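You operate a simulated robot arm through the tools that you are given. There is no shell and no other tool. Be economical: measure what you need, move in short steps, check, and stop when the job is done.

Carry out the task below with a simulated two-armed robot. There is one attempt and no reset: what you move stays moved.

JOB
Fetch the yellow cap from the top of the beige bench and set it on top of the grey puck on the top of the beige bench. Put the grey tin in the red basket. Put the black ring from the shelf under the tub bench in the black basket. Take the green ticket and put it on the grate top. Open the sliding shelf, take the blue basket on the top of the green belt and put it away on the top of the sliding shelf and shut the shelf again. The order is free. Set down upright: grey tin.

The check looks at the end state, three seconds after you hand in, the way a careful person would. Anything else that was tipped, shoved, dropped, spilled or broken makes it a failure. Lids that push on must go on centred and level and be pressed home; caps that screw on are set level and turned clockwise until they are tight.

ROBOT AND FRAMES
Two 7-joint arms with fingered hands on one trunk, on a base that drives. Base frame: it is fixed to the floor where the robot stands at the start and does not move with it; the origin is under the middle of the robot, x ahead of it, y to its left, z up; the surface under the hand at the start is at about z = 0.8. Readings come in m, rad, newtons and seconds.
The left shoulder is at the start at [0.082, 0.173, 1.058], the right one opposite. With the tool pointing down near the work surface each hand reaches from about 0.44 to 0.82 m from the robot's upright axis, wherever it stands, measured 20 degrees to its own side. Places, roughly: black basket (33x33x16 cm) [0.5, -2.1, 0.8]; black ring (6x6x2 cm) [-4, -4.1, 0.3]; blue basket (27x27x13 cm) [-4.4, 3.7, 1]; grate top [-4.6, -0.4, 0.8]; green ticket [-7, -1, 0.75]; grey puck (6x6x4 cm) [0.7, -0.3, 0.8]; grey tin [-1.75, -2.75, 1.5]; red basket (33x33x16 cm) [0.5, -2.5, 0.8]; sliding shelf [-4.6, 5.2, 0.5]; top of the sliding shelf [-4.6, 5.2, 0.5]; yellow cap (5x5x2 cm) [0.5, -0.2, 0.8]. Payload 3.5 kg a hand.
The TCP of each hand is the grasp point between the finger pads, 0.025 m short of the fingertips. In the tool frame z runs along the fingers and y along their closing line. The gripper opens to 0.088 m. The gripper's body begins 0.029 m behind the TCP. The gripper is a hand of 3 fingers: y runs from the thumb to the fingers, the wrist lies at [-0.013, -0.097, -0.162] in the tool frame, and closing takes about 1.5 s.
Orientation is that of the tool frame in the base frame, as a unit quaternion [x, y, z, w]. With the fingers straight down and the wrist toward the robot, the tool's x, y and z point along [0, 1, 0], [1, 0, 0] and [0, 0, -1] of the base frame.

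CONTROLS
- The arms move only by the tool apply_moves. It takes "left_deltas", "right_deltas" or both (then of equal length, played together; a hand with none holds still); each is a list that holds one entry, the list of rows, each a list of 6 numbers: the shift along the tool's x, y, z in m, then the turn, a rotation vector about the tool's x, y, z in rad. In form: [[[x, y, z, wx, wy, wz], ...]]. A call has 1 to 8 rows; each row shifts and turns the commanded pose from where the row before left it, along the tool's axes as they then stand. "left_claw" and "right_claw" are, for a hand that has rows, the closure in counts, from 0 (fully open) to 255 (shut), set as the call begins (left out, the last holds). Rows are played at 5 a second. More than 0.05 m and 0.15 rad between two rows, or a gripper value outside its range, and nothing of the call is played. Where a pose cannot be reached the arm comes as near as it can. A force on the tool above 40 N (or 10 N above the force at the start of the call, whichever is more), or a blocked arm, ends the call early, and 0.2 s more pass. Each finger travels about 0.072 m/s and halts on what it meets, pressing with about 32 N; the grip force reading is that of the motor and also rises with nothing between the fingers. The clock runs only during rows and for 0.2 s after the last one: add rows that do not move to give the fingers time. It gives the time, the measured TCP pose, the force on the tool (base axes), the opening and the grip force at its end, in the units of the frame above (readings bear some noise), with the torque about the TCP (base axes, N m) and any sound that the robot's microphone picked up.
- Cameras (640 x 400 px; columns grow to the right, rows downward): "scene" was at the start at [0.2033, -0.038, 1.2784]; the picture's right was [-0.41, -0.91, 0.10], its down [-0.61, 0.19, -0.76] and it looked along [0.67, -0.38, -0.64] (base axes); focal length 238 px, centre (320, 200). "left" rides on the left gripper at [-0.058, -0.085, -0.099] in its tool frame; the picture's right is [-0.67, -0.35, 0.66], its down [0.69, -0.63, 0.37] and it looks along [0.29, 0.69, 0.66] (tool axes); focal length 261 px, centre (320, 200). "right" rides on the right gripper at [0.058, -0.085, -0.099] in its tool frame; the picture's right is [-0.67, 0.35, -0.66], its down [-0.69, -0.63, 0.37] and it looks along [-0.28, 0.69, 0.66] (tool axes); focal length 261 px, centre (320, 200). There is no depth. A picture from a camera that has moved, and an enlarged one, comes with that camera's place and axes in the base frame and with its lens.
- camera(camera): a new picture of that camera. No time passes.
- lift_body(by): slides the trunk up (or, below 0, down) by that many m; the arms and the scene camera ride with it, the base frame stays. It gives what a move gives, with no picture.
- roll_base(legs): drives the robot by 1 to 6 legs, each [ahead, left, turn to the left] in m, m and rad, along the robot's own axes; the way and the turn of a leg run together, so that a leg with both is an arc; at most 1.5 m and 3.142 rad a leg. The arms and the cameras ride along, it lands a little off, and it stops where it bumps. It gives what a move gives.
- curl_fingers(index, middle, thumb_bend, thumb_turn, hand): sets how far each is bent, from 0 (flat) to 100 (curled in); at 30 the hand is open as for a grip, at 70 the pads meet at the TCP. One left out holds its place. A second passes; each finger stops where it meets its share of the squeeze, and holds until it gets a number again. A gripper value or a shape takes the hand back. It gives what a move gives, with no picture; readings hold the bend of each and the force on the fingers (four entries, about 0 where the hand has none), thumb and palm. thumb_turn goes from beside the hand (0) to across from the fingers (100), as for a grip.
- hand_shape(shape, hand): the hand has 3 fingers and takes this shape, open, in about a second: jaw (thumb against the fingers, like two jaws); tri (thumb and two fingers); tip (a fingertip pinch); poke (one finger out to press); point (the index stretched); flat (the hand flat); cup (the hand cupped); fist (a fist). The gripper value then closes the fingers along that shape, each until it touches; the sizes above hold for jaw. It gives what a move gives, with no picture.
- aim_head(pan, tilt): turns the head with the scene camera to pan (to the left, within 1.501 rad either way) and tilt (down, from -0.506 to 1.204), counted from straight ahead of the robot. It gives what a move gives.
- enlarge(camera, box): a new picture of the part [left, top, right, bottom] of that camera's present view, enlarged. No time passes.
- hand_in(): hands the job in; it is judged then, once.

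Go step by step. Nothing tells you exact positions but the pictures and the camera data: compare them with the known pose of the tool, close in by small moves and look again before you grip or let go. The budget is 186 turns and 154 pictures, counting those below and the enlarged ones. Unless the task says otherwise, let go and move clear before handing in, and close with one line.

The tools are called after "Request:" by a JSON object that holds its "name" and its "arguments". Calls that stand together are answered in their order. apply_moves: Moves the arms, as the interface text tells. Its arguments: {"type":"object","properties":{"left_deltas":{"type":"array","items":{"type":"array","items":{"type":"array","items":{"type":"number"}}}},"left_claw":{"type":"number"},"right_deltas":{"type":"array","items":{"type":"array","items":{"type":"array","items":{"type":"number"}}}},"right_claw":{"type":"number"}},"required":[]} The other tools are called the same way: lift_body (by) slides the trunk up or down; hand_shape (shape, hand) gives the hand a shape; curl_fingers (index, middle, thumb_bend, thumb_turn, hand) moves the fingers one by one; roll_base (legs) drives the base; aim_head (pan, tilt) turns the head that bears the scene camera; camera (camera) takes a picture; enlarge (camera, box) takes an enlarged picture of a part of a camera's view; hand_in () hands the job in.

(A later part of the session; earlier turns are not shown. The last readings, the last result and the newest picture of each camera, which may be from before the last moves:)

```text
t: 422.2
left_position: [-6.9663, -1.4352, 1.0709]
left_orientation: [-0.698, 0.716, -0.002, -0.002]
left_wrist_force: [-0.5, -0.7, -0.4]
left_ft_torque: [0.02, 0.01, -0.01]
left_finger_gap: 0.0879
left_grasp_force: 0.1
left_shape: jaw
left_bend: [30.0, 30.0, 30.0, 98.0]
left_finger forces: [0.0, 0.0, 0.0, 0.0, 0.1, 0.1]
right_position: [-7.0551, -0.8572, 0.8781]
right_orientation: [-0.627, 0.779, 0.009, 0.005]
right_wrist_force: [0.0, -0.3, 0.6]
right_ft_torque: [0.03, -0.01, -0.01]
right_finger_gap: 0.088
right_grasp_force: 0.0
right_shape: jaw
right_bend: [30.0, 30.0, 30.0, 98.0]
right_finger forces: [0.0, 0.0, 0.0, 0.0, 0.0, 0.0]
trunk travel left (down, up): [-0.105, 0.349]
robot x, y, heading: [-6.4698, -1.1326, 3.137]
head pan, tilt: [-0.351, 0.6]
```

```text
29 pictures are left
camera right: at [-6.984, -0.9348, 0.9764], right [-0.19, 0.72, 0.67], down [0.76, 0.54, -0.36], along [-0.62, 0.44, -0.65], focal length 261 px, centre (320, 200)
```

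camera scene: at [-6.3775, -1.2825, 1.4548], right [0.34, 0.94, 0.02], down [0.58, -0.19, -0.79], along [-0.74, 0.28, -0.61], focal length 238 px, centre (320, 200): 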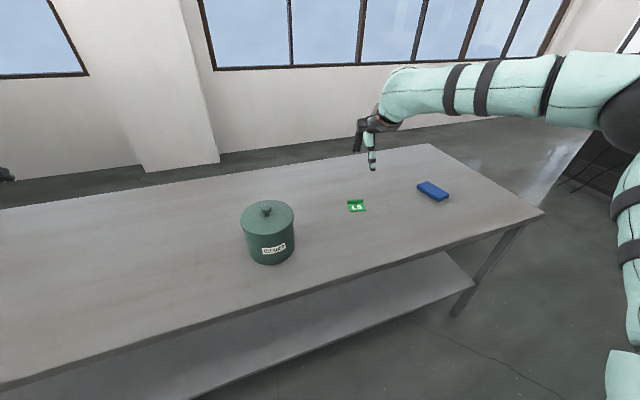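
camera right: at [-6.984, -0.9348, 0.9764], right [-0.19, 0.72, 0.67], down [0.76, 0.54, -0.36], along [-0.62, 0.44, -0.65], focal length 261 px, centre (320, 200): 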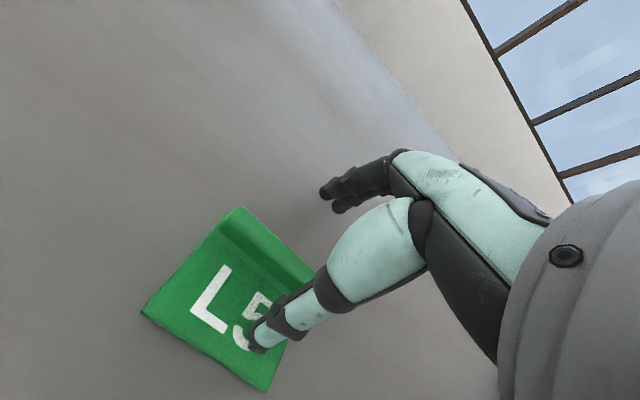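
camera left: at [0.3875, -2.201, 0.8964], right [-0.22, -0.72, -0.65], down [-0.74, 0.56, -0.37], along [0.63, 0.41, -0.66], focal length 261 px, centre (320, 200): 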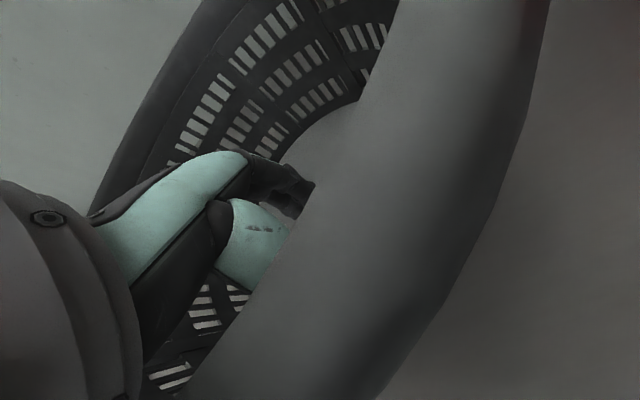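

The ridge's top is at about [-7.045, -0.878, 0.862]. I trim and lower the last centimetre.

Request:
{"name": "apply_moves", "arguments": {"right_deltas": [[[0.016, -0.008, 0, 0, 0, 0], [0, 0, 0.004, 0, 0, 0], [0, 0, 0.004, 0, 0, 0], [0, 0, 0, 0, 0, 0]]]}}

Request:
{"name": "apply_moves", "arguments": {"right_deltas": [[[0, 0, 0.003, 0, 0, 0], [0, 0, 0.003, 0, 0, 0], [0, 0, 0, 0, 0, 0]]]}}

Request:
{"name": "camera", "arguments": {"camera": "right"}}

```text
t: 423.2
left_position: [-6.9663, -1.4373, 1.0727]
left_orientation: [-0.698, 0.716, -0.001, -0.002]
left_wrist_force: [-0.3, 0.0, 0.4]
left_ft_torque: [0.03, -0.02, -0.02]
left_finger_gap: 0.088
left_grasp_force: 0.0
left_shape: jaw
left_bend: [30.0, 30.0, 30.0, 98.0]
left_finger forces: [0.0, 0.0, 0.0, 0.0, 0.0, 0.0]
right_position: [-7.0519, -0.8785, 0.8743]
right_orientation: [-0.627, 0.779, 0.011, 0.003]
right_wrist_force: [-7.3, 0.7, 23.7]
right_ft_torque: [-0.2, -1.05, -0.05]
right_finger_gap: 0.0878
right_grasp_force: 0.1
right_shape: jaw
right_bend: [30.0, 30.0, 28.0, 98.0]
right_finger forces: [0.1, 0.2, 0.1, 0.0, 23.6, 0.1]
trunk travel left (down, up): [-0.105, 0.349]
robot x, y, heading: [-6.4721, -1.1305, 3.136]
head pan, tilt: [-0.351, 0.6]
```

```text
t: 423.6
left_position: [-6.9645, -1.4367, 1.072]
left_orientation: [-0.698, 0.716, -0.002, -0.001]
left_wrist_force: [0.2, -0.2, 0.1]
left_ft_torque: [-0.04, 0.01, 0.03]
left_finger_gap: 0.088
left_grasp_force: 0.0
left_shape: jaw
left_bend: [30.0, 30.0, 30.0, 98.0]
left_finger forces: [0.1, 0.1, 0.0, 0.0, 0.1, 0.0]
right_position: [-7.0528, -0.8794, 0.8734]
right_orientation: [-0.627, 0.779, 0.013, -0.002]
right_wrist_force: [-1.5, -0.6, 27.3]
right_ft_torque: [-0.13, -0.72, -0.03]
right_finger_gap: 0.0873
right_grasp_force: 0.1
right_shape: jaw
right_bend: [30.0, 30.0, 24.0, 98.0]
right_finger forces: [0.0, 6.6, 0.0, 0.0, 19.9, 0.0]
trunk travel left (down, up): [-0.105, 0.349]
robot x, y, heading: [-6.4651, -1.1302, 3.139]
head pan, tilt: [-0.351, 0.6]
stopped in row 2 (right hand): the force on the tool passed its limit at 43 N (the readings are from after the stop); the commanded pose is now the measured one
```

```text
28 pictures are left
camera right: at [-6.9801, -0.9548, 0.97], right [-0.19, 0.72, 0.67], down [0.75, 0.54, -0.37], along [-0.63, 0.44, -0.64], focal length 261 px, centre (320, 200)
```

right: 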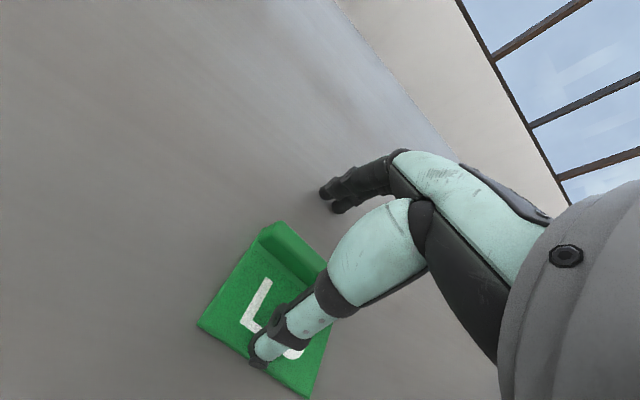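

Thumb and fingers are at plate and table level on either side of the ridge. I raise 4 mm and close on the ridge.

Request:
{"name": "apply_moves", "arguments": {"right_deltas": [[[0, 0, -0.005, 0, 0, 0], [0, 0, 0, 0, 0, 0]]]}}

Request:
{"name": "apply_moves", "arguments": {"right_deltas": [[[0, 0, 0, 0, 0, 0], [0, 0, 0, 0, 0, 0], [0, 0, 0, 0, 0, 0], [0, 0, 0, 0, 0, 0], [0, 0, 0, 0, 0, 0], [0, 0, 0, 0, 0, 0], [0, 0, 0, 0, 0, 0], [0, 0, 0, 0, 0, 0]]], "right_claw": 255}}

Request:
{"name": "apply_moves", "arguments": {"right_deltas": [[[0, 0, -0.02, 0, 0, 0], [0, 0, -0.03, 0, 0, 0], [0, 0, -0.04, 0, 0, 0], [0, 0, -0.04, 0, 0, 0], [0, 0, 0, 0, 0, 0]]]}}

Request:
{"name": "camera", "arguments": {"camera": "right"}}

```text
t: 424.2
left_position: [-6.9655, -1.437, 1.0705]
left_orientation: [-0.699, 0.716, -0.001, -0.002]
left_wrist_force: [0.6, -0.2, -0.9]
left_ft_torque: [0.01, -0.03, 0.02]
left_finger_gap: 0.0879
left_grasp_force: 0.0
left_shape: jaw
left_bend: [30.0, 30.0, 30.0, 98.0]
left_finger forces: [0.0, 0.1, 0.0, 0.0, 0.1, 0.0]
right_position: [-7.0528, -0.8773, 0.8762]
right_orientation: [-0.627, 0.779, 0.011, 0.003]
right_wrist_force: [0.1, 0.2, 4.6]
right_ft_torque: [-0.04, -0.24, 0.0]
right_finger_gap: 0.0879
right_grasp_force: 0.2
right_shape: jaw
right_bend: [30.0, 30.0, 26.0, 98.0]
right_finger forces: [0.1, 0.0, 0.1, 0.1, 4.5, 0.0]
trunk travel left (down, up): [-0.105, 0.349]
robot x, y, heading: [-6.4668, -1.1273, 3.139]
head pan, tilt: [-0.351, 0.6]
```

```text
t: 425.8
left_position: [-6.9643, -1.437, 1.0715]
left_orientation: [-0.698, 0.716, -0.001, -0.002]
left_wrist_force: [0.4, -0.3, 0.3]
left_ft_torque: [-0.03, -0.03, 0.03]
left_finger_gap: 0.0881
left_grasp_force: 0.1
left_shape: jaw
left_bend: [30.0, 30.0, 30.0, 98.0]
left_finger forces: [0.0, 0.0, 0.0, 0.1, 0.0, 0.0]
right_position: [-7.0537, -0.8796, 0.8826]
right_orientation: [-0.628, 0.778, 0.014, -0.003]
right_wrist_force: [-2.1, 0.5, 27.4]
right_ft_torque: [-0.19, -0.81, -0.04]
right_finger_gap: 0.035
right_grasp_force: 31.7
right_shape: jaw
right_bend: [72.0, 70.0, 48.0, 100.0]
right_finger forces: [11.3, 8.0, 0.0, 0.1, 52.1, 0.0]
trunk travel left (down, up): [-0.105, 0.349]
robot x, y, heading: [-6.4663, -1.1299, 3.139]
head pan, tilt: [-0.351, 0.6]
stopped in row 7 (right hand): the force on the tool passed its limit at 41 N (the readings are from after the stop); the commanded pose is now the measured one
```

```text
t: 427.0
left_position: [-6.9671, -1.4365, 1.0717]
left_orientation: [-0.698, 0.716, -0.003, -0.002]
left_wrist_force: [-0.5, 0.4, -0.7]
left_ft_torque: [0.0, 0.0, 0.01]
left_finger_gap: 0.0881
left_grasp_force: 0.1
left_shape: jaw
left_bend: [30.0, 30.0, 30.0, 98.0]
left_finger forces: [0.0, 0.0, 0.1, 0.0, 0.0, 0.0]
right_position: [-7.0559, -0.8783, 1.0108]
right_orientation: [-0.626, 0.779, 0.013, -0.002]
right_wrist_force: [-0.5, 0.4, 0.4]
right_ft_torque: [-0.02, 0.02, -0.02]
right_finger_gap: 0.0348
right_grasp_force: 32.2
right_shape: jaw
right_bend: [72.0, 70.0, 48.0, 99.0]
right_finger forces: [11.9, 7.2, 0.1, 0.0, 19.0, 0.0]
trunk travel left (down, up): [-0.105, 0.349]
robot x, y, heading: [-6.4648, -1.1324, 3.138]
head pan, tilt: [-0.351, 0.6]
```

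```text
27 pictures are left
camera right: at [-6.9832, -0.9553, 1.1068], right [-0.19, 0.72, 0.67], down [0.75, 0.54, -0.37], along [-0.63, 0.44, -0.64], focal length 261 px, centre (320, 200)
```

right: 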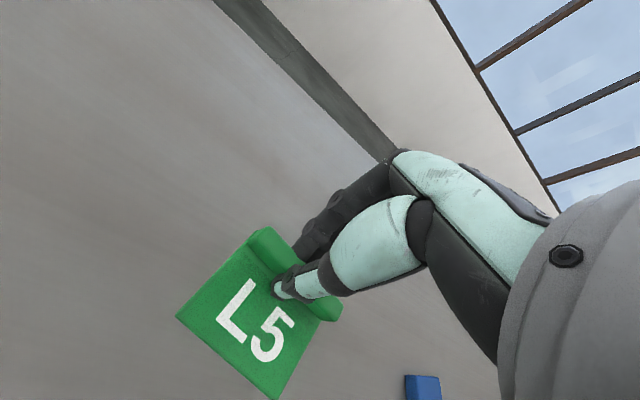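

The ticket is held by its ridge. I raise the trunk for travel and go back round the counter's south end to its aisle side, to reach the grate top.

Request:
{"name": "lift_body", "arguments": {"by": 0.2}}

Request:
{"name": "roll_base", "arguments": {"legs": [[-0.25, 0.9, 0], [-0.15, 0.85, 0], [-1.3, 0, 0], [-1.2, 0, 0]]}}

Request:
{"name": "roll_base", "arguments": {"legs": [[0, -1.1, 0], [0, -0.9, 0]]}}

Request:
{"name": "aim_head", "arguments": {"pan": -0.2, "tilt": 0.5}}

Request:
{"name": "camera", "arguments": {"camera": "scene"}}

```text
t: 429.1
left_position: [-6.9668, -1.4355, 1.2704]
left_orientation: [-0.698, 0.716, -0.002, -0.002]
left_wrist_force: [0.2, 0.0, 0.1]
left_ft_torque: [-0.02, -0.01, 0.0]
left_finger_gap: 0.0877
left_grasp_force: 0.0
left_shape: jaw
left_bend: [30.0, 30.0, 30.0, 98.0]
left_finger forces: [0.0, 0.1, 0.0, 0.0, 0.1, 0.0]
right_position: [-7.0203, -0.88, 1.2681]
right_orientation: [-0.626, 0.778, 0.045, -0.041]
right_wrist_force: [-0.8, 0.2, 0.2]
right_ft_torque: [0.0, 0.03, 0.02]
right_finger_gap: 0.035
right_grasp_force: 31.8
right_shape: jaw
right_bend: [72.0, 70.0, 48.0, 99.0]
right_finger forces: [12.0, 6.9, 0.0, 0.0, 18.9, 0.0]
trunk travel left (down, up): [-0.305, 0.149]
robot x, y, heading: [-6.4689, -1.1303, 3.139]
head pan, tilt: [-0.351, 0.6]
```

```text
t: 449.8
left_position: [-4.0899, -3.1746, 1.2704]
left_orientation: [-0.702, 0.712, -0.002, -0.002]
left_wrist_force: [0.6, 0.0, 0.7]
left_ft_torque: [-0.03, -0.05, -0.01]
left_finger_gap: 0.0878
left_grasp_force: 0.0
left_shape: jaw
left_bend: [30.0, 30.0, 30.0, 98.0]
left_finger forces: [0.0, 0.1, 0.0, 0.1, 0.1, 0.0]
right_position: [-4.151, -2.6187, 1.2682]
right_orientation: [-0.631, 0.773, 0.045, -0.042]
right_wrist_force: [-0.1, 0.2, -0.3]
right_ft_torque: [-0.02, -0.02, 0.02]
right_finger_gap: 0.0346
right_grasp_force: 31.5
right_shape: jaw
right_bend: [72.0, 70.0, 48.0, 99.0]
right_finger forces: [12.0, 6.9, 0.0, 0.1, 18.9, 0.0]
trunk travel left (down, up): [-0.305, 0.149]
robot x, y, heading: [-3.5921, -2.8668, -3.128]
head pan, tilt: [-0.351, 0.6]
```

```text
t: 459.7
left_position: [-4.1115, -1.2001, 1.2708]
left_orientation: [0.707, -0.707, 0.001, 0.001]
left_wrist_force: [0.4, -1.2, -0.2]
left_ft_torque: [-0.01, -0.01, 0.0]
left_finger_gap: 0.088
left_grasp_force: 0.0
left_shape: jaw
left_bend: [30.0, 30.0, 30.0, 98.0]
left_finger forces: [0.0, 0.1, 0.1, 0.0, 0.1, 0.0]
right_position: [-4.1784, -0.6438, 1.269]
right_orientation: [-0.636, 0.77, 0.045, -0.041]
right_wrist_force: [-0.1, 1.4, 0.0]
right_ft_torque: [-0.01, 0.0, 0.01]
right_finger_gap: 0.0348
right_grasp_force: 31.9
right_shape: jaw
right_bend: [72.0, 70.0, 48.0, 99.0]
right_finger forces: [11.9, 6.9, 0.0, 0.1, 18.9, 0.0]
trunk travel left (down, up): [-0.305, 0.149]
robot x, y, heading: [-3.6158, -0.8812, -3.114]
head pan, tilt: [-0.351, 0.6]
```

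```text
t: 460.4
left_position: [-4.1097, -1.1985, 1.2711]
left_orientation: [-0.707, 0.707, -0.002, -0.002]
left_wrist_force: [-0.4, -0.5, -0.2]
left_ft_torque: [0.02, 0.03, -0.01]
left_finger_gap: 0.0882
left_grasp_force: 0.1
left_shape: jaw
left_bend: [30.0, 30.0, 30.0, 98.0]
left_finger forces: [0.1, 0.0, 0.0, 0.0, 0.1, 0.1]
right_position: [-4.1786, -0.6428, 1.2688]
right_orientation: [-0.636, 0.769, 0.045, -0.042]
right_wrist_force: [0.3, -0.1, 0.2]
right_ft_torque: [-0.06, 0.01, 0.02]
right_finger_gap: 0.0352
right_grasp_force: 32.0
right_shape: jaw
right_bend: [72.0, 70.0, 48.0, 99.0]
right_finger forces: [12.0, 6.9, 0.1, 0.1, 19.0, 0.0]
trunk travel left (down, up): [-0.305, 0.149]
robot x, y, heading: [-3.6204, -0.8791, -3.119]
head pan, tilt: [-0.201, 0.499]
```

```text
26 pictures are left
camera scene: at [-3.7298, -0.8647, 1.4634], right [0.18, 0.98, 0.01], down [0.52, -0.08, -0.85], along [-0.83, 0.16, -0.53], focal length 238 px, centre (320, 200)
```

scene: 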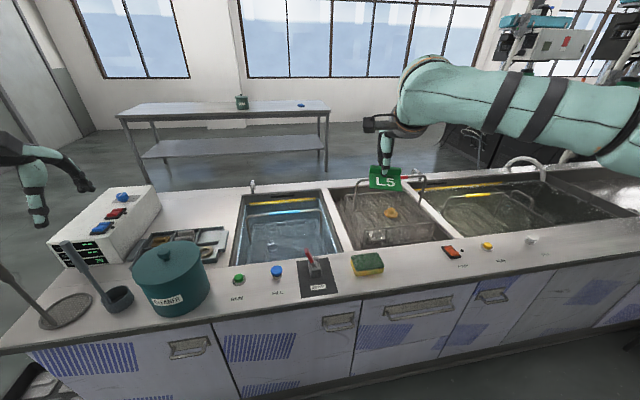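

Request:
{"name": "enlarge", "arguments": {"camera": "scene", "box": [300, 160, 500, 285]}}

```text
3.20 times, centred on (400, 222) of scene
camera zoom: at [-3.7298, -0.8647, 1.4634], right [0.18, 0.98, 0.01], down [0.52, -0.08, -0.85], along [-0.83, 0.16, -0.53], focal length 761 px, centre (64, 128)
```

zoom: 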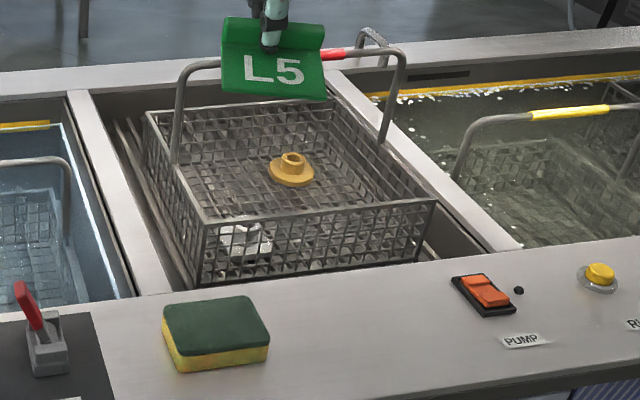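

The drain grate is in the middle basin, with a wire basket standing on it. Bare grate bars show beside the basket. I move up to the counter and look straight down for a free strip.

Request:
{"name": "roll_base", "arguments": {"legs": [[0.27, 0, -0.02]]}}

Request:
{"name": "aim_head", "arguments": {"pan": -0.5, "tilt": 0.75}}

Request:
{"name": "enlarge", "arguments": {"camera": "scene", "box": [160, 80, 480, 280]}}

```text
t: 462.3
left_position: [-4.3905, -1.1917, 1.2722]
left_orientation: [-0.7, 0.714, -0.001, -0.003]
left_wrist_force: [0.7, -1.0, 0.2]
left_ft_torque: [0.01, -0.03, 0.03]
left_finger_gap: 0.0877
left_grasp_force: 0.1
left_shape: jaw
left_bend: [30.0, 30.0, 30.0, 98.0]
left_finger forces: [0.1, 0.0, 0.0, 0.1, 0.0, 0.0]
right_position: [-4.4474, -0.6345, 1.2696]
right_orientation: [-0.627, 0.777, 0.046, -0.042]
right_wrist_force: [0.4, -0.6, -1.0]
right_ft_torque: [-0.03, 0.03, 0.03]
right_finger_gap: 0.0349
right_grasp_force: 32.0
right_shape: jaw
right_bend: [72.0, 70.0, 48.0, 99.0]
right_finger forces: [12.0, 7.0, 0.1, 0.0, 18.9, 0.1]
trunk travel left (down, up): [-0.305, 0.149]
robot x, y, heading: [-3.8963, -0.8858, -3.141]
head pan, tilt: [-0.201, 0.499]
```

```text
t: 463.1
left_position: [-4.3929, -1.1919, 1.2706]
left_orientation: [-0.699, 0.715, -0.003, -0.001]
left_wrist_force: [-0.2, -0.7, -0.3]
left_ft_torque: [0.04, -0.01, -0.05]
left_finger_gap: 0.0879
left_grasp_force: 0.1
left_shape: jaw
left_bend: [30.0, 30.0, 30.0, 98.0]
left_finger forces: [0.0, 0.0, 0.0, 0.0, 0.0, 0.0]
right_position: [-4.4487, -0.6349, 1.2685]
right_orientation: [-0.627, 0.776, 0.045, -0.041]
right_wrist_force: [0.4, -0.8, -0.3]
right_ft_torque: [0.0, 0.0, 0.0]
right_finger_gap: 0.0349
right_grasp_force: 31.3
right_shape: jaw
right_bend: [72.0, 70.0, 48.0, 99.0]
right_finger forces: [11.9, 6.9, 0.1, 0.0, 19.0, 0.1]
trunk travel left (down, up): [-0.305, 0.149]
robot x, y, heading: [-3.8952, -0.8836, -3.143]
head pan, tilt: [-0.499, 0.75]
```

```text
2.00 times, centred on (320, 180) of scene
camera zoom: at [-3.9877, -0.8444, 1.4425], right [0.48, 0.88, 0.03], down [0.64, -0.32, -0.69], along [-0.6, 0.35, -0.72], focal length 476 px, centre (320, 240)
```

zoom: 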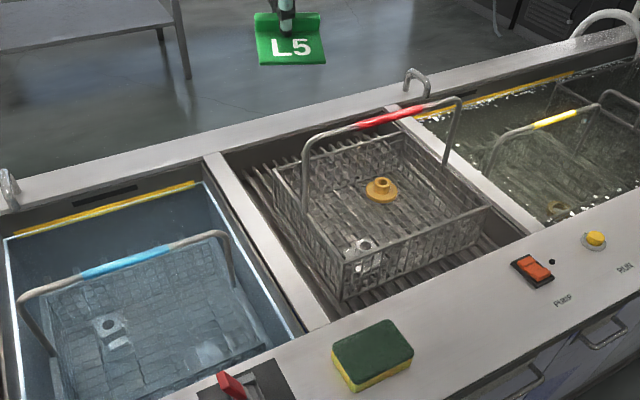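

Request:
{"name": "enlarge", "arguments": {"camera": "scene", "box": [260, 120, 440, 250]}}

```text
3.08 times, centred on (350, 185) of scene
camera zoom: at [-3.9877, -0.8444, 1.4425], right [0.48, 0.88, 0.03], down [0.64, -0.32, -0.69], along [-0.6, 0.35, -0.72], focal length 732 px, centre (228, 246)
```

zoom: 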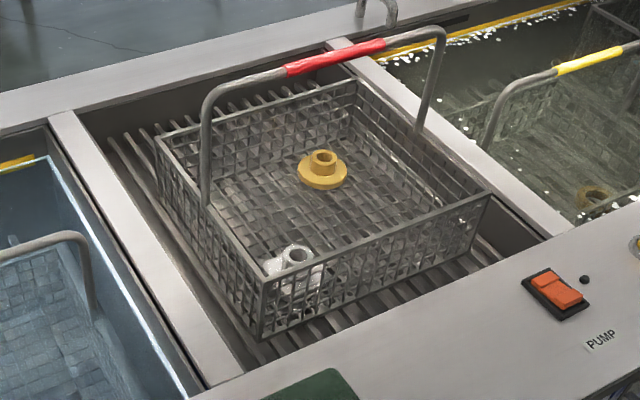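

The grate's free area is the strip behind the basket, x ≈ -4.69 to -4.83, close to the counter's far edge at x ≈ -4.93. It must be reached from the other side, so I drive back round and turn to face +x there.

Request:
{"name": "roll_base", "arguments": {"legs": [[-0.3, 0, 0], [0, 1.1, 0], [0, 0.9, 0], [1.3, 0, 0], [0.75, 0, 0]]}}

Request:
{"name": "roll_base", "arguments": {"legs": [[0, 0, 3.141], [-0.05, 1.35, 0], [0, 1.2, 0]]}}

Request:
{"name": "aim_head", "arguments": {"pan": -0.4, "tilt": 0.65}}

Request:
{"name": "camera", "arguments": {"camera": "scene"}}

```text
t: 484.3
left_position: [-6.0503, -3.2198, 1.2721]
left_orientation: [0.709, -0.705, 0.002, 0.002]
left_wrist_force: [-0.2, 0.3, 0.0]
left_ft_torque: [0.02, -0.01, 0.01]
left_finger_gap: 0.0877
left_grasp_force: 0.0
left_shape: jaw
left_bend: [30.0, 30.0, 30.0, 98.0]
left_finger forces: [0.0, 0.0, 0.1, 0.0, 0.0, 0.1]
right_position: [-6.1226, -2.6646, 1.2695]
right_orientation: [-0.637, 0.769, 0.045, -0.041]
right_wrist_force: [0.8, -0.3, 0.8]
right_ft_torque: [-0.01, 0.01, -0.02]
right_finger_gap: 0.0349
right_grasp_force: 31.9
right_shape: jaw
right_bend: [72.0, 70.0, 48.0, 99.0]
right_finger forces: [12.0, 6.9, 0.1, 0.0, 18.9, 0.0]
trunk travel left (down, up): [-0.305, 0.149]
robot x, y, heading: [-5.5621, -2.8991, -3.111]
head pan, tilt: [-0.499, 0.75]
```

```text
t: 503.6
left_position: [-5.1118, -0.1123, 1.2729]
left_orientation: [0.706, 0.708, 0.002, -0.002]
left_wrist_force: [0.4, 0.7, -1.3]
left_ft_torque: [0.03, -0.03, 0.01]
left_finger_gap: 0.088
left_grasp_force: 0.0
left_shape: jaw
left_bend: [30.0, 30.0, 30.0, 98.0]
left_finger forces: [0.0, 0.0, 0.1, 0.0, 0.0, 0.0]
right_position: [-5.0431, -0.6675, 1.2695]
right_orientation: [0.769, 0.636, 0.043, 0.045]
right_wrist_force: [-0.5, 0.1, -0.1]
right_ft_torque: [0.01, -0.02, 0.01]
right_finger_gap: 0.0349
right_grasp_force: 32.5
right_shape: jaw
right_bend: [72.0, 70.0, 48.0, 99.0]
right_finger forces: [10.9, 6.7, 0.1, 0.0, 17.5, 0.0]
trunk travel left (down, up): [-0.305, 0.149]
robot x, y, heading: [-5.6051, -0.4281, 0.025]
head pan, tilt: [-0.499, 0.75]
```

```text
t: 504.3
left_position: [-5.1116, -0.1126, 1.2715]
left_orientation: [0.706, 0.708, 0.002, -0.002]
left_wrist_force: [0.4, -0.3, 0.0]
left_ft_torque: [-0.02, -0.01, 0.02]
left_finger_gap: 0.0882
left_grasp_force: 0.1
left_shape: jaw
left_bend: [30.0, 30.0, 30.0, 98.0]
left_finger forces: [0.1, 0.1, 0.1, 0.1, 0.1, 0.0]
right_position: [-5.0434, -0.6663, 1.2696]
right_orientation: [0.769, 0.636, 0.041, 0.045]
right_wrist_force: [-0.9, -0.3, 0.2]
right_ft_torque: [-0.01, 0.02, 0.0]
right_finger_gap: 0.0347
right_grasp_force: 32.3
right_shape: jaw
right_bend: [72.0, 70.0, 48.0, 99.0]
right_finger forces: [10.8, 6.6, 0.0, 0.0, 17.5, 0.0]
trunk travel left (down, up): [-0.305, 0.149]
robot x, y, heading: [-5.6029, -0.4333, 0.032]
head pan, tilt: [-0.4, 0.649]
```

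```text
22 pictures are left
camera scene: at [-5.4978, -0.4602, 1.4507], right [-0.37, -0.93, 0.02], down [-0.61, 0.22, -0.76], along [0.7, -0.29, -0.65], focal length 238 px, centre (320, 200)
```

scene: 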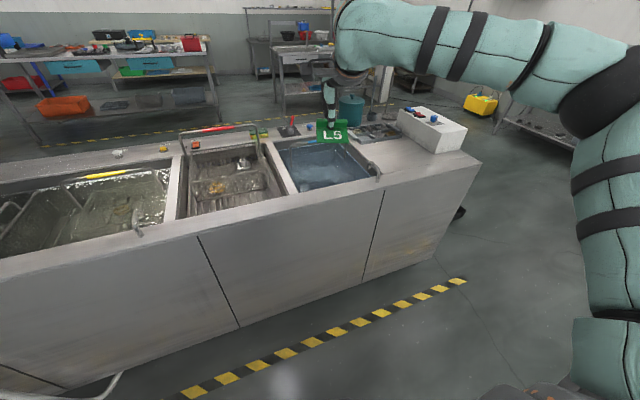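

From this side the grate strip is near the edge. I line up, level the ticket and look closer.

Request:
{"name": "roll_base", "arguments": {"legs": [[0.25, 0.33, -0.03]]}}

Request:
{"name": "lift_body", "arguments": {"by": -0.15}}

Request:
{"name": "apply_moves", "arguments": {"right_deltas": [[[0, 0, 0, 0.06, 0, -0.1], [0, 0, 0, 0.05, 0, -0.1], [0, 0, 0, 0, 0, 0]]]}}

Request:
{"name": "enlarge", "arguments": {"camera": "scene", "box": [200, 80, 420, 220]}}

```text
t: 506.9
left_position: [-4.8587, 0.2183, 1.2714]
left_orientation: [0.714, 0.7, 0.002, -0.002]
left_wrist_force: [1.3, 0.0, 0.2]
left_ft_torque: [-0.03, 0.0, -0.01]
left_finger_gap: 0.0877
left_grasp_force: 0.1
left_shape: jaw
left_bend: [30.0, 30.0, 30.0, 98.0]
left_finger forces: [0.0, 0.0, 0.0, 0.0, 0.0, 0.0]
right_position: [-4.804, -0.3375, 1.2681]
right_orientation: [0.776, 0.627, 0.041, 0.045]
right_wrist_force: [1.2, -0.2, -0.3]
right_ft_torque: [-0.03, 0.01, 0.01]
right_finger_gap: 0.0347
right_grasp_force: 32.2
right_shape: jaw
right_bend: [72.0, 70.0, 48.0, 99.0]
right_finger forces: [10.9, 6.6, 0.1, 0.1, 17.5, 0.0]
trunk travel left (down, up): [-0.305, 0.149]
robot x, y, heading: [-5.3575, -0.0866, 0.001]
head pan, tilt: [-0.4, 0.649]
```

```text
t: 508.6
left_position: [-4.8597, 0.2193, 1.122]
left_orientation: [0.715, 0.699, 0.002, -0.001]
left_wrist_force: [-0.6, 0.4, 0.5]
left_ft_torque: [-0.01, 0.0, -0.01]
left_finger_gap: 0.0879
left_grasp_force: 0.1
left_shape: jaw
left_bend: [30.0, 30.0, 30.0, 98.0]
left_finger forces: [0.1, 0.1, 0.0, 0.0, 0.0, 0.1]
right_position: [-4.8046, -0.3365, 1.1202]
right_orientation: [0.777, 0.627, 0.04, 0.046]
right_wrist_force: [-0.7, -0.1, 0.1]
right_ft_torque: [0.02, 0.0, 0.01]
right_finger_gap: 0.0348
right_grasp_force: 32.2
right_shape: jaw
right_bend: [72.0, 70.0, 48.0, 99.0]
right_finger forces: [11.0, 6.6, 0.0, 0.0, 17.7, 0.0]
trunk travel left (down, up): [-0.155, 0.299]
robot x, y, heading: [-5.357, -0.0848, 0.001]
head pan, tilt: [-0.4, 0.649]
```

```text
t: 509.4
left_position: [-4.8586, 0.2185, 1.1222]
left_orientation: [0.714, 0.7, 0.002, -0.002]
left_wrist_force: [-0.8, 0.4, 0.3]
left_ft_torque: [0.0, 0.01, 0.0]
left_finger_gap: 0.088
left_grasp_force: 0.1
left_shape: jaw
left_bend: [30.0, 30.0, 30.0, 98.0]
left_finger forces: [0.0, 0.0, 0.0, 0.0, 0.0, 0.1]
right_position: [-4.8036, -0.3374, 1.12]
right_orientation: [0.711, 0.703, 0.002, 0.007]
right_wrist_force: [0.2, -0.5, 0.4]
right_ft_torque: [0.0, 0.03, 0.0]
right_finger_gap: 0.0347
right_grasp_force: 31.9
right_shape: jaw
right_bend: [72.0, 70.0, 48.0, 99.0]
right_finger forces: [11.3, 6.5, 0.1, 0.1, 17.6, 0.0]
trunk travel left (down, up): [-0.155, 0.299]
robot x, y, heading: [-5.3553, -0.086, -0.001]
head pan, tilt: [-0.4, 0.649]
```

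```text
2.86 times, centred on (310, 150) of scene
camera zoom: at [-5.1648, -0.1194, 1.2708], right [-0.38, -0.92, 0.09], down [-0.73, 0.23, -0.64], along [0.57, -0.31, -0.76], focal length 680 px, centre (349, 343)
```

zoom: 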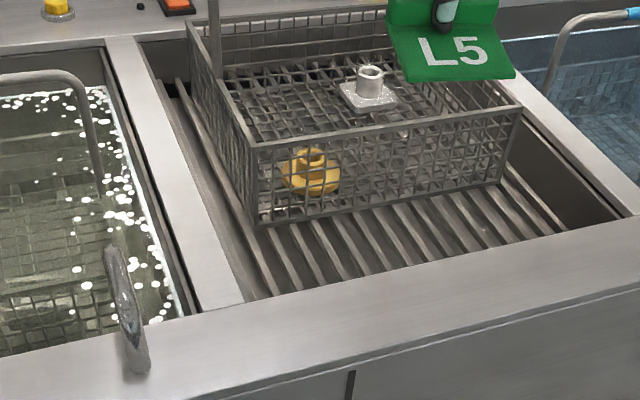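

A good free strip of grate lies on this side: x from about -4.79 to -4.63, bars at z ≈ 0.795. I bring the ticket over it at about [-4.69, -0.40] and lower to just above.

Request:
{"name": "roll_base", "arguments": {"legs": [[0.1, -0.03, 0]]}}

Request:
{"name": "apply_moves", "arguments": {"right_deltas": [[[-0.017, 0.003, 0.04, 0, 0, 0], [-0.017, 0.003, 0.045, 0, 0, 0], [0, 0, 0.045, 0, 0, 0], [0, 0, 0.045, 0, 0, 0], [0, 0, 0.04, 0, 0, 0], [0, 0, 0, 0, 0, 0]]]}}

Request:
{"name": "enlarge", "arguments": {"camera": "scene", "box": [200, 80, 420, 220]}}

```text
t: 510.6
left_position: [-4.7611, 0.1903, 1.1213]
left_orientation: [0.714, 0.7, 0.002, -0.002]
left_wrist_force: [-0.1, 0.0, 0.1]
left_ft_torque: [-0.01, -0.01, 0.02]
left_finger_gap: 0.0878
left_grasp_force: 0.1
left_shape: jaw
left_bend: [30.0, 30.0, 30.0, 98.0]
left_finger forces: [0.1, 0.0, 0.0, 0.0, 0.1, 0.0]
right_position: [-4.7046, -0.3665, 1.119]
right_orientation: [0.712, 0.703, 0.003, 0.006]
right_wrist_force: [-0.7, -0.6, 0.0]
right_ft_torque: [-0.01, 0.02, 0.01]
right_finger_gap: 0.0347
right_grasp_force: 31.6
right_shape: jaw
right_bend: [72.0, 70.0, 48.0, 99.0]
right_finger forces: [11.1, 6.4, 0.0, 0.1, 17.7, 0.0]
trunk travel left (down, up): [-0.155, 0.299]
robot x, y, heading: [-5.2605, -0.1146, 0.003]
head pan, tilt: [-0.4, 0.649]
```

```text
t: 512.0
left_position: [-4.7613, 0.1898, 1.1212]
left_orientation: [0.715, 0.699, 0.002, -0.002]
left_wrist_force: [-0.2, -0.7, 0.2]
left_ft_torque: [-0.02, -0.03, 0.01]
left_finger_gap: 0.0879
left_grasp_force: 0.1
left_shape: jaw
left_bend: [30.0, 30.0, 30.0, 98.0]
left_finger forces: [0.0, 0.1, 0.0, 0.1, 0.0, 0.1]
right_position: [-4.6978, -0.4001, 0.9061]
right_orientation: [0.712, 0.702, 0.002, 0.006]
right_wrist_force: [-1.0, 0.2, 0.3]
right_ft_torque: [-0.04, -0.02, 0.0]
right_finger_gap: 0.0347
right_grasp_force: 32.4
right_shape: jaw
right_bend: [72.0, 70.0, 48.0, 98.0]
right_finger forces: [11.5, 5.9, 0.1, 0.0, 17.8, 0.1]
trunk travel left (down, up): [-0.155, 0.299]
robot x, y, heading: [-5.2578, -0.1163, -0.005]
head pan, tilt: [-0.4, 0.649]
```

```text
2.86 times, centred on (310, 150) of scene
camera zoom: at [-5.0675, -0.1483, 1.2709], right [-0.38, -0.92, 0.09], down [-0.73, 0.23, -0.64], along [0.57, -0.31, -0.76], focal length 680 px, centre (349, 343)
```

zoom: 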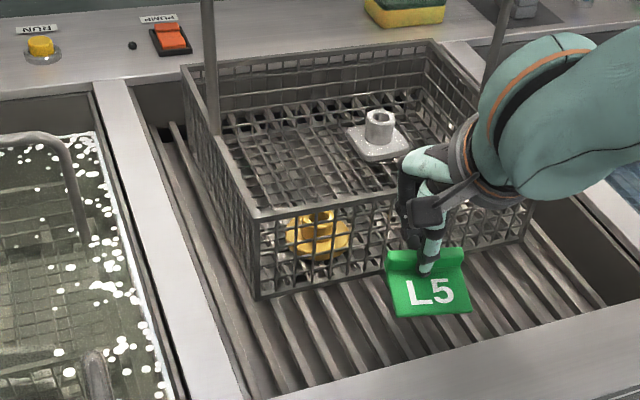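

The ticket is level and clear of the basket. I shift 1.5 cm back from the basket and lower it onto the bars.

Request:
{"name": "apply_moves", "arguments": {"right_deltas": [[[0, -0.015, 0, 0, 0, 0], [0, 0, 0.025, 0, 0, 0], [0, 0, 0.025, 0, 0, 0], [0, 0, 0.012, 0, 0, 0], [0, 0, 0.004, 0, 0, 0], [0, 0, 0, 0, 0, 0]]]}}

Request:
{"name": "apply_moves", "arguments": {"right_deltas": [[[0, 0, 0.003, 0, 0, 0], [0, 0, 0.003, 0, 0, 0], [0, 0, 0, 0, 0, 0]]]}}

```text
t: 513.4
left_position: [-4.762, 0.1903, 1.12]
left_orientation: [0.714, 0.7, 0.002, -0.002]
left_wrist_force: [1.0, 0.6, -0.3]
left_ft_torque: [-0.01, -0.02, 0.01]
left_finger_gap: 0.0877
left_grasp_force: 0.0
left_shape: jaw
left_bend: [30.0, 30.0, 30.0, 98.0]
left_finger forces: [0.1, 0.0, 0.0, 0.0, 0.1, 0.0]
right_position: [-4.7124, -0.4016, 0.8389]
right_orientation: [0.711, 0.703, 0.003, 0.006]
right_wrist_force: [-0.5, 0.6, 0.6]
right_ft_torque: [0.0, 0.06, 0.03]
right_finger_gap: 0.0346
right_grasp_force: 32.1
right_shape: jaw
right_bend: [72.0, 70.0, 48.0, 98.0]
right_finger forces: [12.0, 5.7, 0.0, 0.0, 17.1, 0.0]
trunk travel left (down, up): [-0.155, 0.299]
robot x, y, heading: [-5.2613, -0.1145, -0.003]
head pan, tilt: [-0.4, 0.649]
```

```text
t: 514.2
left_position: [-4.762, 0.1899, 1.1218]
left_orientation: [0.714, 0.7, 0.002, -0.002]
left_wrist_force: [-0.5, -0.1, -1.6]
left_ft_torque: [-0.03, 0.04, -0.04]
left_finger_gap: 0.0881
left_grasp_force: 0.1
left_shape: jaw
left_bend: [30.0, 30.0, 30.0, 98.0]
left_finger forces: [0.1, 0.1, 0.0, 0.0, 0.0, 0.1]
right_position: [-4.7129, -0.4014, 0.8327]
right_orientation: [0.712, 0.703, 0.003, 0.007]
right_wrist_force: [1.1, -0.5, 5.5]
right_ft_torque: [0.07, 0.29, -0.02]
right_finger_gap: 0.0346
right_grasp_force: 32.1
right_shape: jaw
right_bend: [72.0, 70.0, 48.0, 98.0]
right_finger forces: [11.9, 5.9, 0.0, 0.1, 19.5, 0.0]
trunk travel left (down, up): [-0.155, 0.299]
robot x, y, heading: [-5.2583, -0.1147, -0.006]
head pan, tilt: [-0.4, 0.649]
```

The ticket rests on the grate. I open the fingers only a little, so they don't reach the basket, and lift away.

Request:
{"name": "curl_fingers", "arguments": {"hand": "right", "index": 54, "middle": 54, "thumb_bend": 34}}

Request:
{"name": "apply_moves", "arguments": {"right_deltas": [[[0, -0.003, -0.015, 0, 0, 0], [0, 0, -0.03, 0, 0, 0], [0, 0, -0.04, 0, 0, 0], [0, -0.01, -0.045, 0, 0, 0], [0, -0.03, -0.035, 0, 0, 0], [0, -0.03, -0.03, 0, 0, 0], [0, 0, 0, 0, 0, 0]]]}}

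Request:
{"name": "enlarge", "arguments": {"camera": "scene", "box": [200, 80, 420, 220]}}

```text
t: 515.2
left_position: [-4.7617, 0.1906, 1.1221]
left_orientation: [0.714, 0.7, 0.003, -0.002]
left_wrist_force: [0.0, -0.2, 0.2]
left_ft_torque: [0.02, 0.01, -0.04]
left_finger_gap: 0.0878
left_grasp_force: 0.0
left_shape: jaw
left_bend: [30.0, 30.0, 30.0, 98.0]
left_finger forces: [0.0, 0.0, 0.0, 0.0, 0.1, 0.0]
right_position: [-4.7121, -0.4015, 0.8326]
right_orientation: [0.712, 0.702, 0.002, 0.006]
right_wrist_force: [0.2, -0.4, 0.9]
right_ft_torque: [-0.02, -0.03, 0.04]
right_finger_gap: 0.0537
right_grasp_force: 0.1
right_shape: fingers
right_bend: [54.0, 54.0, 34.0, 100.0]
right_finger forces: [0.0, 0.0, 0.1, 0.0, 0.1, 0.0]
trunk travel left (down, up): [-0.155, 0.299]
robot x, y, heading: [-5.2574, -0.1174, -0.003]
head pan, tilt: [-0.4, 0.649]
```

```text
t: 516.8
left_position: [-4.7596, 0.1912, 1.1204]
left_orientation: [0.714, 0.7, 0.002, -0.002]
left_wrist_force: [0.3, 0.3, 0.3]
left_ft_torque: [-0.01, 0.0, 0.0]
left_finger_gap: 0.0878
left_grasp_force: 0.1
left_shape: jaw
left_bend: [30.0, 30.0, 30.0, 98.0]
left_finger forces: [0.1, 0.0, 0.0, 0.1, 0.0, 0.0]
right_position: [-4.7862, -0.3983, 1.0289]
right_orientation: [0.711, 0.703, 0.002, 0.006]
right_wrist_force: [-0.2, 0.2, 0.4]
right_ft_torque: [0.03, 0.02, 0.0]
right_finger_gap: 0.0545
right_grasp_force: 0.2
right_shape: fingers
right_bend: [54.0, 54.0, 34.0, 100.0]
right_finger forces: [0.0, 0.0, 0.1, 0.0, 0.0, 0.1]
trunk travel left (down, up): [-0.155, 0.299]
robot x, y, heading: [-5.2606, -0.115, 0.005]
head pan, tilt: [-0.4, 0.649]
```

```text
2.86 times, centred on (310, 150) of scene
camera zoom: at [-5.0661, -0.1485, 1.2705], right [-0.38, -0.92, 0.09], down [-0.73, 0.23, -0.64], along [0.57, -0.31, -0.76], focal length 680 px, centre (349, 343)
```

zoom: 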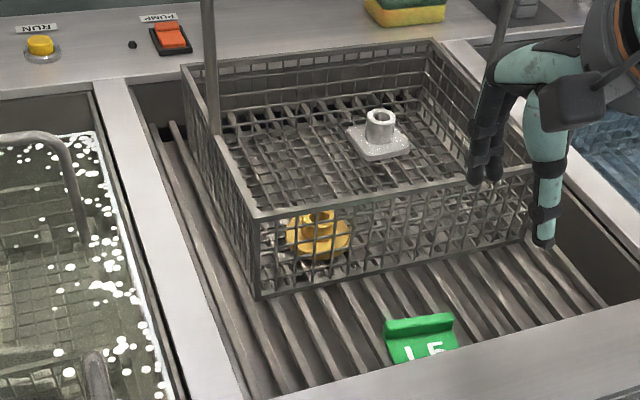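

The ticket lies on the grate. Now for the blue basket and sliding shelf, toward +y. I raise up, back off and look that way.

Request:
{"name": "hand_shape", "arguments": {"hand": "right", "shape": "jaw"}}

Request:
{"name": "lift_body", "arguments": {"by": 0.2}}

Request:
{"name": "roll_base", "arguments": {"legs": [[-0.55, 0, 0]]}}

Request:
{"name": "aim_head", "arguments": {"pan": 1.25, "tilt": 0.2}}

Request:
{"name": "camera", "arguments": {"camera": "scene"}}

```text
t: 517.7
left_position: [-4.762, 0.1912, 1.121]
left_orientation: [0.714, 0.7, 0.002, -0.003]
left_wrist_force: [-0.2, -0.2, 0.1]
left_ft_torque: [0.01, 0.03, 0.0]
left_finger_gap: 0.0878
left_grasp_force: 0.0
left_shape: jaw
left_bend: [30.0, 30.0, 30.0, 98.0]
left_finger forces: [0.0, 0.0, 0.0, 0.1, 0.1, 0.0]
right_position: [-4.7862, -0.398, 1.029]
right_orientation: [0.711, 0.703, 0.003, 0.006]
right_wrist_force: [0.0, -0.1, 0.9]
right_ft_torque: [0.01, -0.02, -0.02]
right_finger_gap: 0.0876
right_grasp_force: 0.0
right_shape: jaw
right_bend: [30.0, 30.0, 30.0, 98.0]
right_finger forces: [0.1, 0.0, 0.1, 0.0, 0.1, 0.0]
trunk travel left (down, up): [-0.155, 0.299]
robot x, y, heading: [-5.2591, -0.1189, -0.0]
head pan, tilt: [-0.4, 0.649]
```

```text
t: 519.9
left_position: [-4.7615, 0.1897, 1.3219]
left_orientation: [0.715, 0.699, 0.002, -0.002]
left_wrist_force: [0.8, -0.5, 0.0]
left_ft_torque: [0.02, 0.02, 0.02]
left_finger_gap: 0.0878
left_grasp_force: 0.1
left_shape: jaw
left_bend: [30.0, 30.0, 30.0, 98.0]
left_finger forces: [0.0, 0.0, 0.1, 0.0, 0.0, 0.1]
right_position: [-4.786, -0.3994, 1.226]
right_orientation: [0.711, 0.703, 0.002, 0.006]
right_wrist_force: [0.5, -0.3, 0.0]
right_ft_torque: [-0.02, 0.01, 0.01]
right_finger_gap: 0.0877
right_grasp_force: 0.1
right_shape: jaw
right_bend: [30.0, 30.0, 30.0, 98.0]
right_finger forces: [0.0, 0.1, 0.0, 0.0, 0.0, 0.0]
trunk travel left (down, up): [-0.355, 0.099]
robot x, y, heading: [-5.2575, -0.1173, 0.001]
head pan, tilt: [-0.4, 0.649]
```

```text
t: 523.0
left_position: [-5.3072, 0.1886, 1.3208]
left_orientation: [0.716, 0.698, 0.001, -0.003]
left_wrist_force: [-0.7, 0.0, 0.2]
left_ft_torque: [0.03, 0.01, -0.02]
left_finger_gap: 0.0878
left_grasp_force: 0.1
left_shape: jaw
left_bend: [30.0, 30.0, 30.0, 98.0]
left_finger forces: [0.1, 0.0, 0.1, 0.0, 0.1, 0.0]
right_position: [-5.3365, -0.4014, 1.2264]
right_orientation: [0.714, 0.7, 0.001, 0.006]
right_wrist_force: [-0.3, 0.3, -0.8]
right_ft_torque: [0.01, -0.02, -0.01]
right_finger_gap: 0.0874
right_grasp_force: 0.0
right_shape: jaw
right_bend: [30.0, 30.0, 30.0, 98.0]
right_finger forces: [0.0, 0.0, 0.0, 0.0, 0.0, 0.1]
trunk travel left (down, up): [-0.355, 0.099]
robot x, y, heading: [-5.8087, -0.111, -0.007]
head pan, tilt: [-0.4, 0.649]
```

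```text
t: 524.7
left_position: [-5.3084, 0.1883, 1.3211]
left_orientation: [0.716, 0.698, 0.002, -0.002]
left_wrist_force: [-0.3, 0.1, -0.9]
left_ft_torque: [0.02, 0.02, 0.01]
left_finger_gap: 0.088
left_grasp_force: 0.0
left_shape: jaw
left_bend: [30.0, 30.0, 30.0, 98.0]
left_finger forces: [0.0, 0.1, 0.0, 0.0, 0.0, 0.0]
right_position: [-5.3373, -0.3998, 1.226]
right_orientation: [0.713, 0.701, 0.002, 0.006]
right_wrist_force: [0.3, -0.3, -0.1]
right_ft_torque: [0.03, -0.01, 0.0]
right_finger_gap: 0.0878
right_grasp_force: 0.1
right_shape: jaw
right_bend: [30.0, 30.0, 30.0, 98.0]
right_finger forces: [0.0, 0.1, 0.1, 0.0, 0.0, 0.1]
trunk travel left (down, up): [-0.355, 0.099]
robot x, y, heading: [-5.809, -0.1164, -0.007]
head pan, tilt: [1.25, 0.201]
```

```text
18 pictures are left
camera scene: at [-5.771, -0.0253, 1.5474], right [0.95, -0.32, -0.03], down [-0.09, -0.19, -0.98], along [0.31, 0.93, -0.21], focal length 238 px, centre (320, 200)
```

scene: 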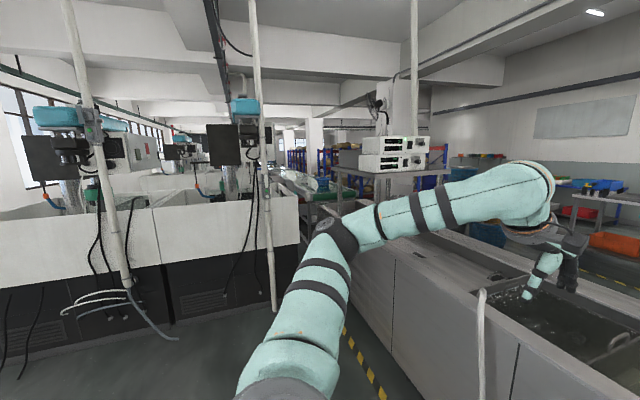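

The way to the belt on this side is narrow. I go back round to the wide aisle, face +y and drive up it.

Request:
{"name": "roll_base", "arguments": {"legs": [[0, -1.4, 0.007], [0, -1.36, 0], [1.3, 0, 0], [1.15, 0, 0], [0, 0, 1.57]]}}

Request:
{"name": "aim_head", "arguments": {"pan": 0.15, "tilt": 0.25}}

Request:
{"name": "roll_base", "arguments": {"legs": [[1.4, 0, 0], [1.2, 0, 0]]}}

Request:
{"name": "camera", "arguments": {"camera": "scene"}}

```text
t: 553.9
left_position: [-3.5418, -2.3636, 1.3219]
left_orientation: [0.003, 1.0, 0.0, -0.003]
left_wrist_force: [0.2, 0.4, 0.6]
left_ft_torque: [0.0, -0.01, -0.01]
left_finger_gap: 0.0879
left_grasp_force: 0.0
left_shape: jaw
left_bend: [30.0, 30.0, 30.0, 98.0]
left_finger forces: [0.1, 0.1, 0.0, 0.0, 0.1, 0.0]
right_position: [-2.9507, -2.3818, 1.2262]
right_orientation: [0.0, 1.0, 0.006, 0.002]
right_wrist_force: [0.1, 0.3, 0.3]
right_ft_torque: [0.03, 0.0, 0.0]
right_finger_gap: 0.0876
right_grasp_force: 0.0
right_shape: jaw
right_bend: [30.0, 30.0, 30.0, 98.0]
right_finger forces: [0.0, 0.1, 0.0, 0.1, 0.1, 0.0]
trunk travel left (down, up): [-0.355, 0.099]
robot x, y, heading: [-3.2253, -2.86, 1.585]
head pan, tilt: [1.25, 0.201]
```

```text
t: 555.2
left_position: [-3.5402, -2.3655, 1.3209]
left_orientation: [0.003, 1.0, -0.001, -0.003]
left_wrist_force: [0.5, -0.1, 0.6]
left_ft_torque: [-0.01, 0.03, -0.04]
left_finger_gap: 0.0878
left_grasp_force: 0.0
left_shape: jaw
left_bend: [30.0, 30.0, 30.0, 98.0]
left_finger forces: [0.1, 0.1, 0.0, 0.0, 0.0, 0.1]
right_position: [-2.9494, -2.3813, 1.2273]
right_orientation: [-0.001, 1.0, 0.007, 0.003]
right_wrist_force: [-0.5, -0.1, -0.5]
right_ft_torque: [-0.02, 0.01, -0.01]
right_finger_gap: 0.0876
right_grasp_force: 0.1
right_shape: jaw
right_bend: [30.0, 30.0, 30.0, 98.0]
right_finger forces: [0.1, 0.0, 0.0, 0.0, 0.0, 0.0]
trunk travel left (down, up): [-0.355, 0.099]
robot x, y, heading: [-3.2258, -2.8585, 1.587]
head pan, tilt: [0.15, 0.25]
```

```text
t: 567.6
left_position: [-3.6369, 0.16, 1.3215]
left_orientation: [-0.013, 1.0, 0.0, -0.003]
left_wrist_force: [0.9, -0.2, -0.2]
left_ft_torque: [0.0, 0.01, 0.0]
left_finger_gap: 0.088
left_grasp_force: 0.1
left_shape: jaw
left_bend: [30.0, 30.0, 30.0, 98.0]
left_finger forces: [0.1, 0.1, 0.0, 0.0, 0.2, 0.0]
right_position: [-3.0484, 0.1624, 1.2261]
right_orientation: [-0.017, 1.0, 0.006, 0.003]
right_wrist_force: [0.1, 0.0, 0.0]
right_ft_torque: [-0.03, 0.02, -0.01]
right_finger_gap: 0.0875
right_grasp_force: 0.1
right_shape: jaw
right_bend: [30.0, 30.0, 30.0, 98.0]
right_finger forces: [0.0, 0.0, 0.1, 0.0, 0.0, 0.0]
trunk travel left (down, up): [-0.355, 0.099]
robot x, y, heading: [-3.308, -0.3217, 1.614]
head pan, tilt: [0.15, 0.25]
```

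```text
17 pictures are left
camera scene: at [-3.3257, -0.2249, 1.5412], right [0.98, 0.19, 0.0], down [0.05, -0.27, -0.96], along [-0.19, 0.94, -0.27], focal length 238 px, centre (320, 200)
```

scene: 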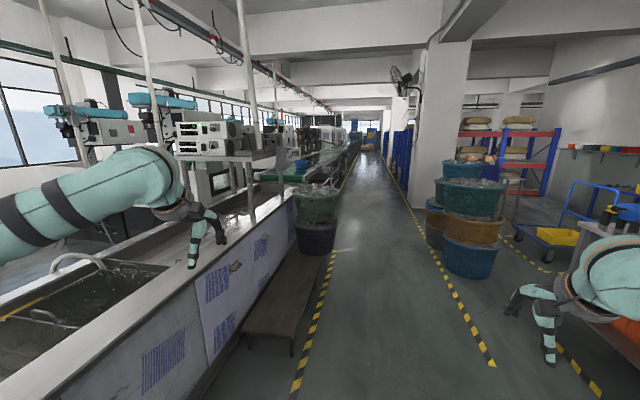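

The blue basket is on the green belt ahead-left, beyond the bins. I drive up the aisle past the bins and turn to face the belt.

Request:
{"name": "roll_base", "arguments": {"legs": [[0, -0.05, -0.043], [1.4, 0, 0], [1.4, 0, 0], [1.15, 0, 0], [0, 0, 1.57]]}}

Request:
{"name": "aim_head", "arguments": {"pan": -0.45, "tilt": 0.45}}

Request:
{"name": "camera", "arguments": {"camera": "scene"}}

```text
t: 591.0
left_position: [-3.665, 3.3768, 1.3205]
left_orientation: [-0.688, 0.726, -0.002, -0.002]
left_wrist_force: [0.1, 0.7, 0.5]
left_ft_torque: [0.01, 0.02, 0.04]
left_finger_gap: 0.0877
left_grasp_force: 0.0
left_shape: jaw
left_bend: [30.0, 30.0, 30.0, 98.0]
left_finger forces: [0.0, 0.0, 0.0, 0.0, 0.0, 0.0]
right_position: [-3.621, 3.9652, 1.2259]
right_orientation: [-0.692, 0.722, 0.006, -0.002]
right_wrist_force: [-0.3, 0.1, 0.3]
right_ft_torque: [-0.03, 0.02, 0.01]
right_finger_gap: 0.0877
right_grasp_force: 0.0
right_shape: jaw
right_bend: [30.0, 30.0, 30.0, 98.0]
right_finger forces: [0.0, 0.0, 0.0, 0.0, 0.1, 0.0]
trunk travel left (down, up): [-0.355, 0.099]
robot x, y, heading: [-3.1548, 3.6679, 3.109]
head pan, tilt: [0.15, 0.25]
```

```text
t: 592.0
left_position: [-3.664, 3.377, 1.3206]
left_orientation: [-0.688, 0.726, -0.001, -0.002]
left_wrist_force: [-0.3, 0.6, -0.8]
left_ft_torque: [0.03, 0.03, -0.02]
left_finger_gap: 0.0881
left_grasp_force: 0.1
left_shape: jaw
left_bend: [30.0, 30.0, 30.0, 98.0]
left_finger forces: [0.0, 0.1, 0.1, 0.0, 0.0, 0.1]
right_position: [-3.6212, 3.965, 1.2267]
right_orientation: [-0.692, 0.722, 0.006, -0.003]
right_wrist_force: [0.0, -0.1, 0.0]
right_ft_torque: [0.0, 0.02, -0.01]
right_finger_gap: 0.0879
right_grasp_force: 0.0
right_shape: jaw
right_bend: [30.0, 30.0, 30.0, 98.0]
right_finger forces: [0.0, 0.0, 0.0, 0.1, 0.1, 0.0]
trunk travel left (down, up): [-0.355, 0.099]
robot x, y, heading: [-3.155, 3.6689, 3.112]
head pan, tilt: [-0.45, 0.45]
```

```text
16 pictures are left
camera scene: at [-3.2425, 3.7108, 1.5228], right [0.46, 0.89, 0.01], down [0.41, -0.2, -0.89], along [-0.79, 0.41, -0.46], focal length 238 px, centre (320, 200)
```

scene: 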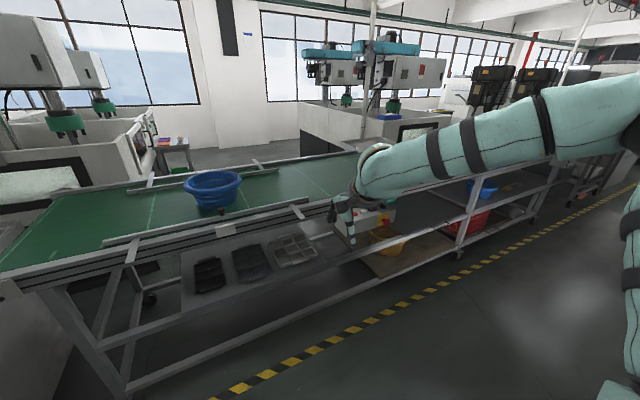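

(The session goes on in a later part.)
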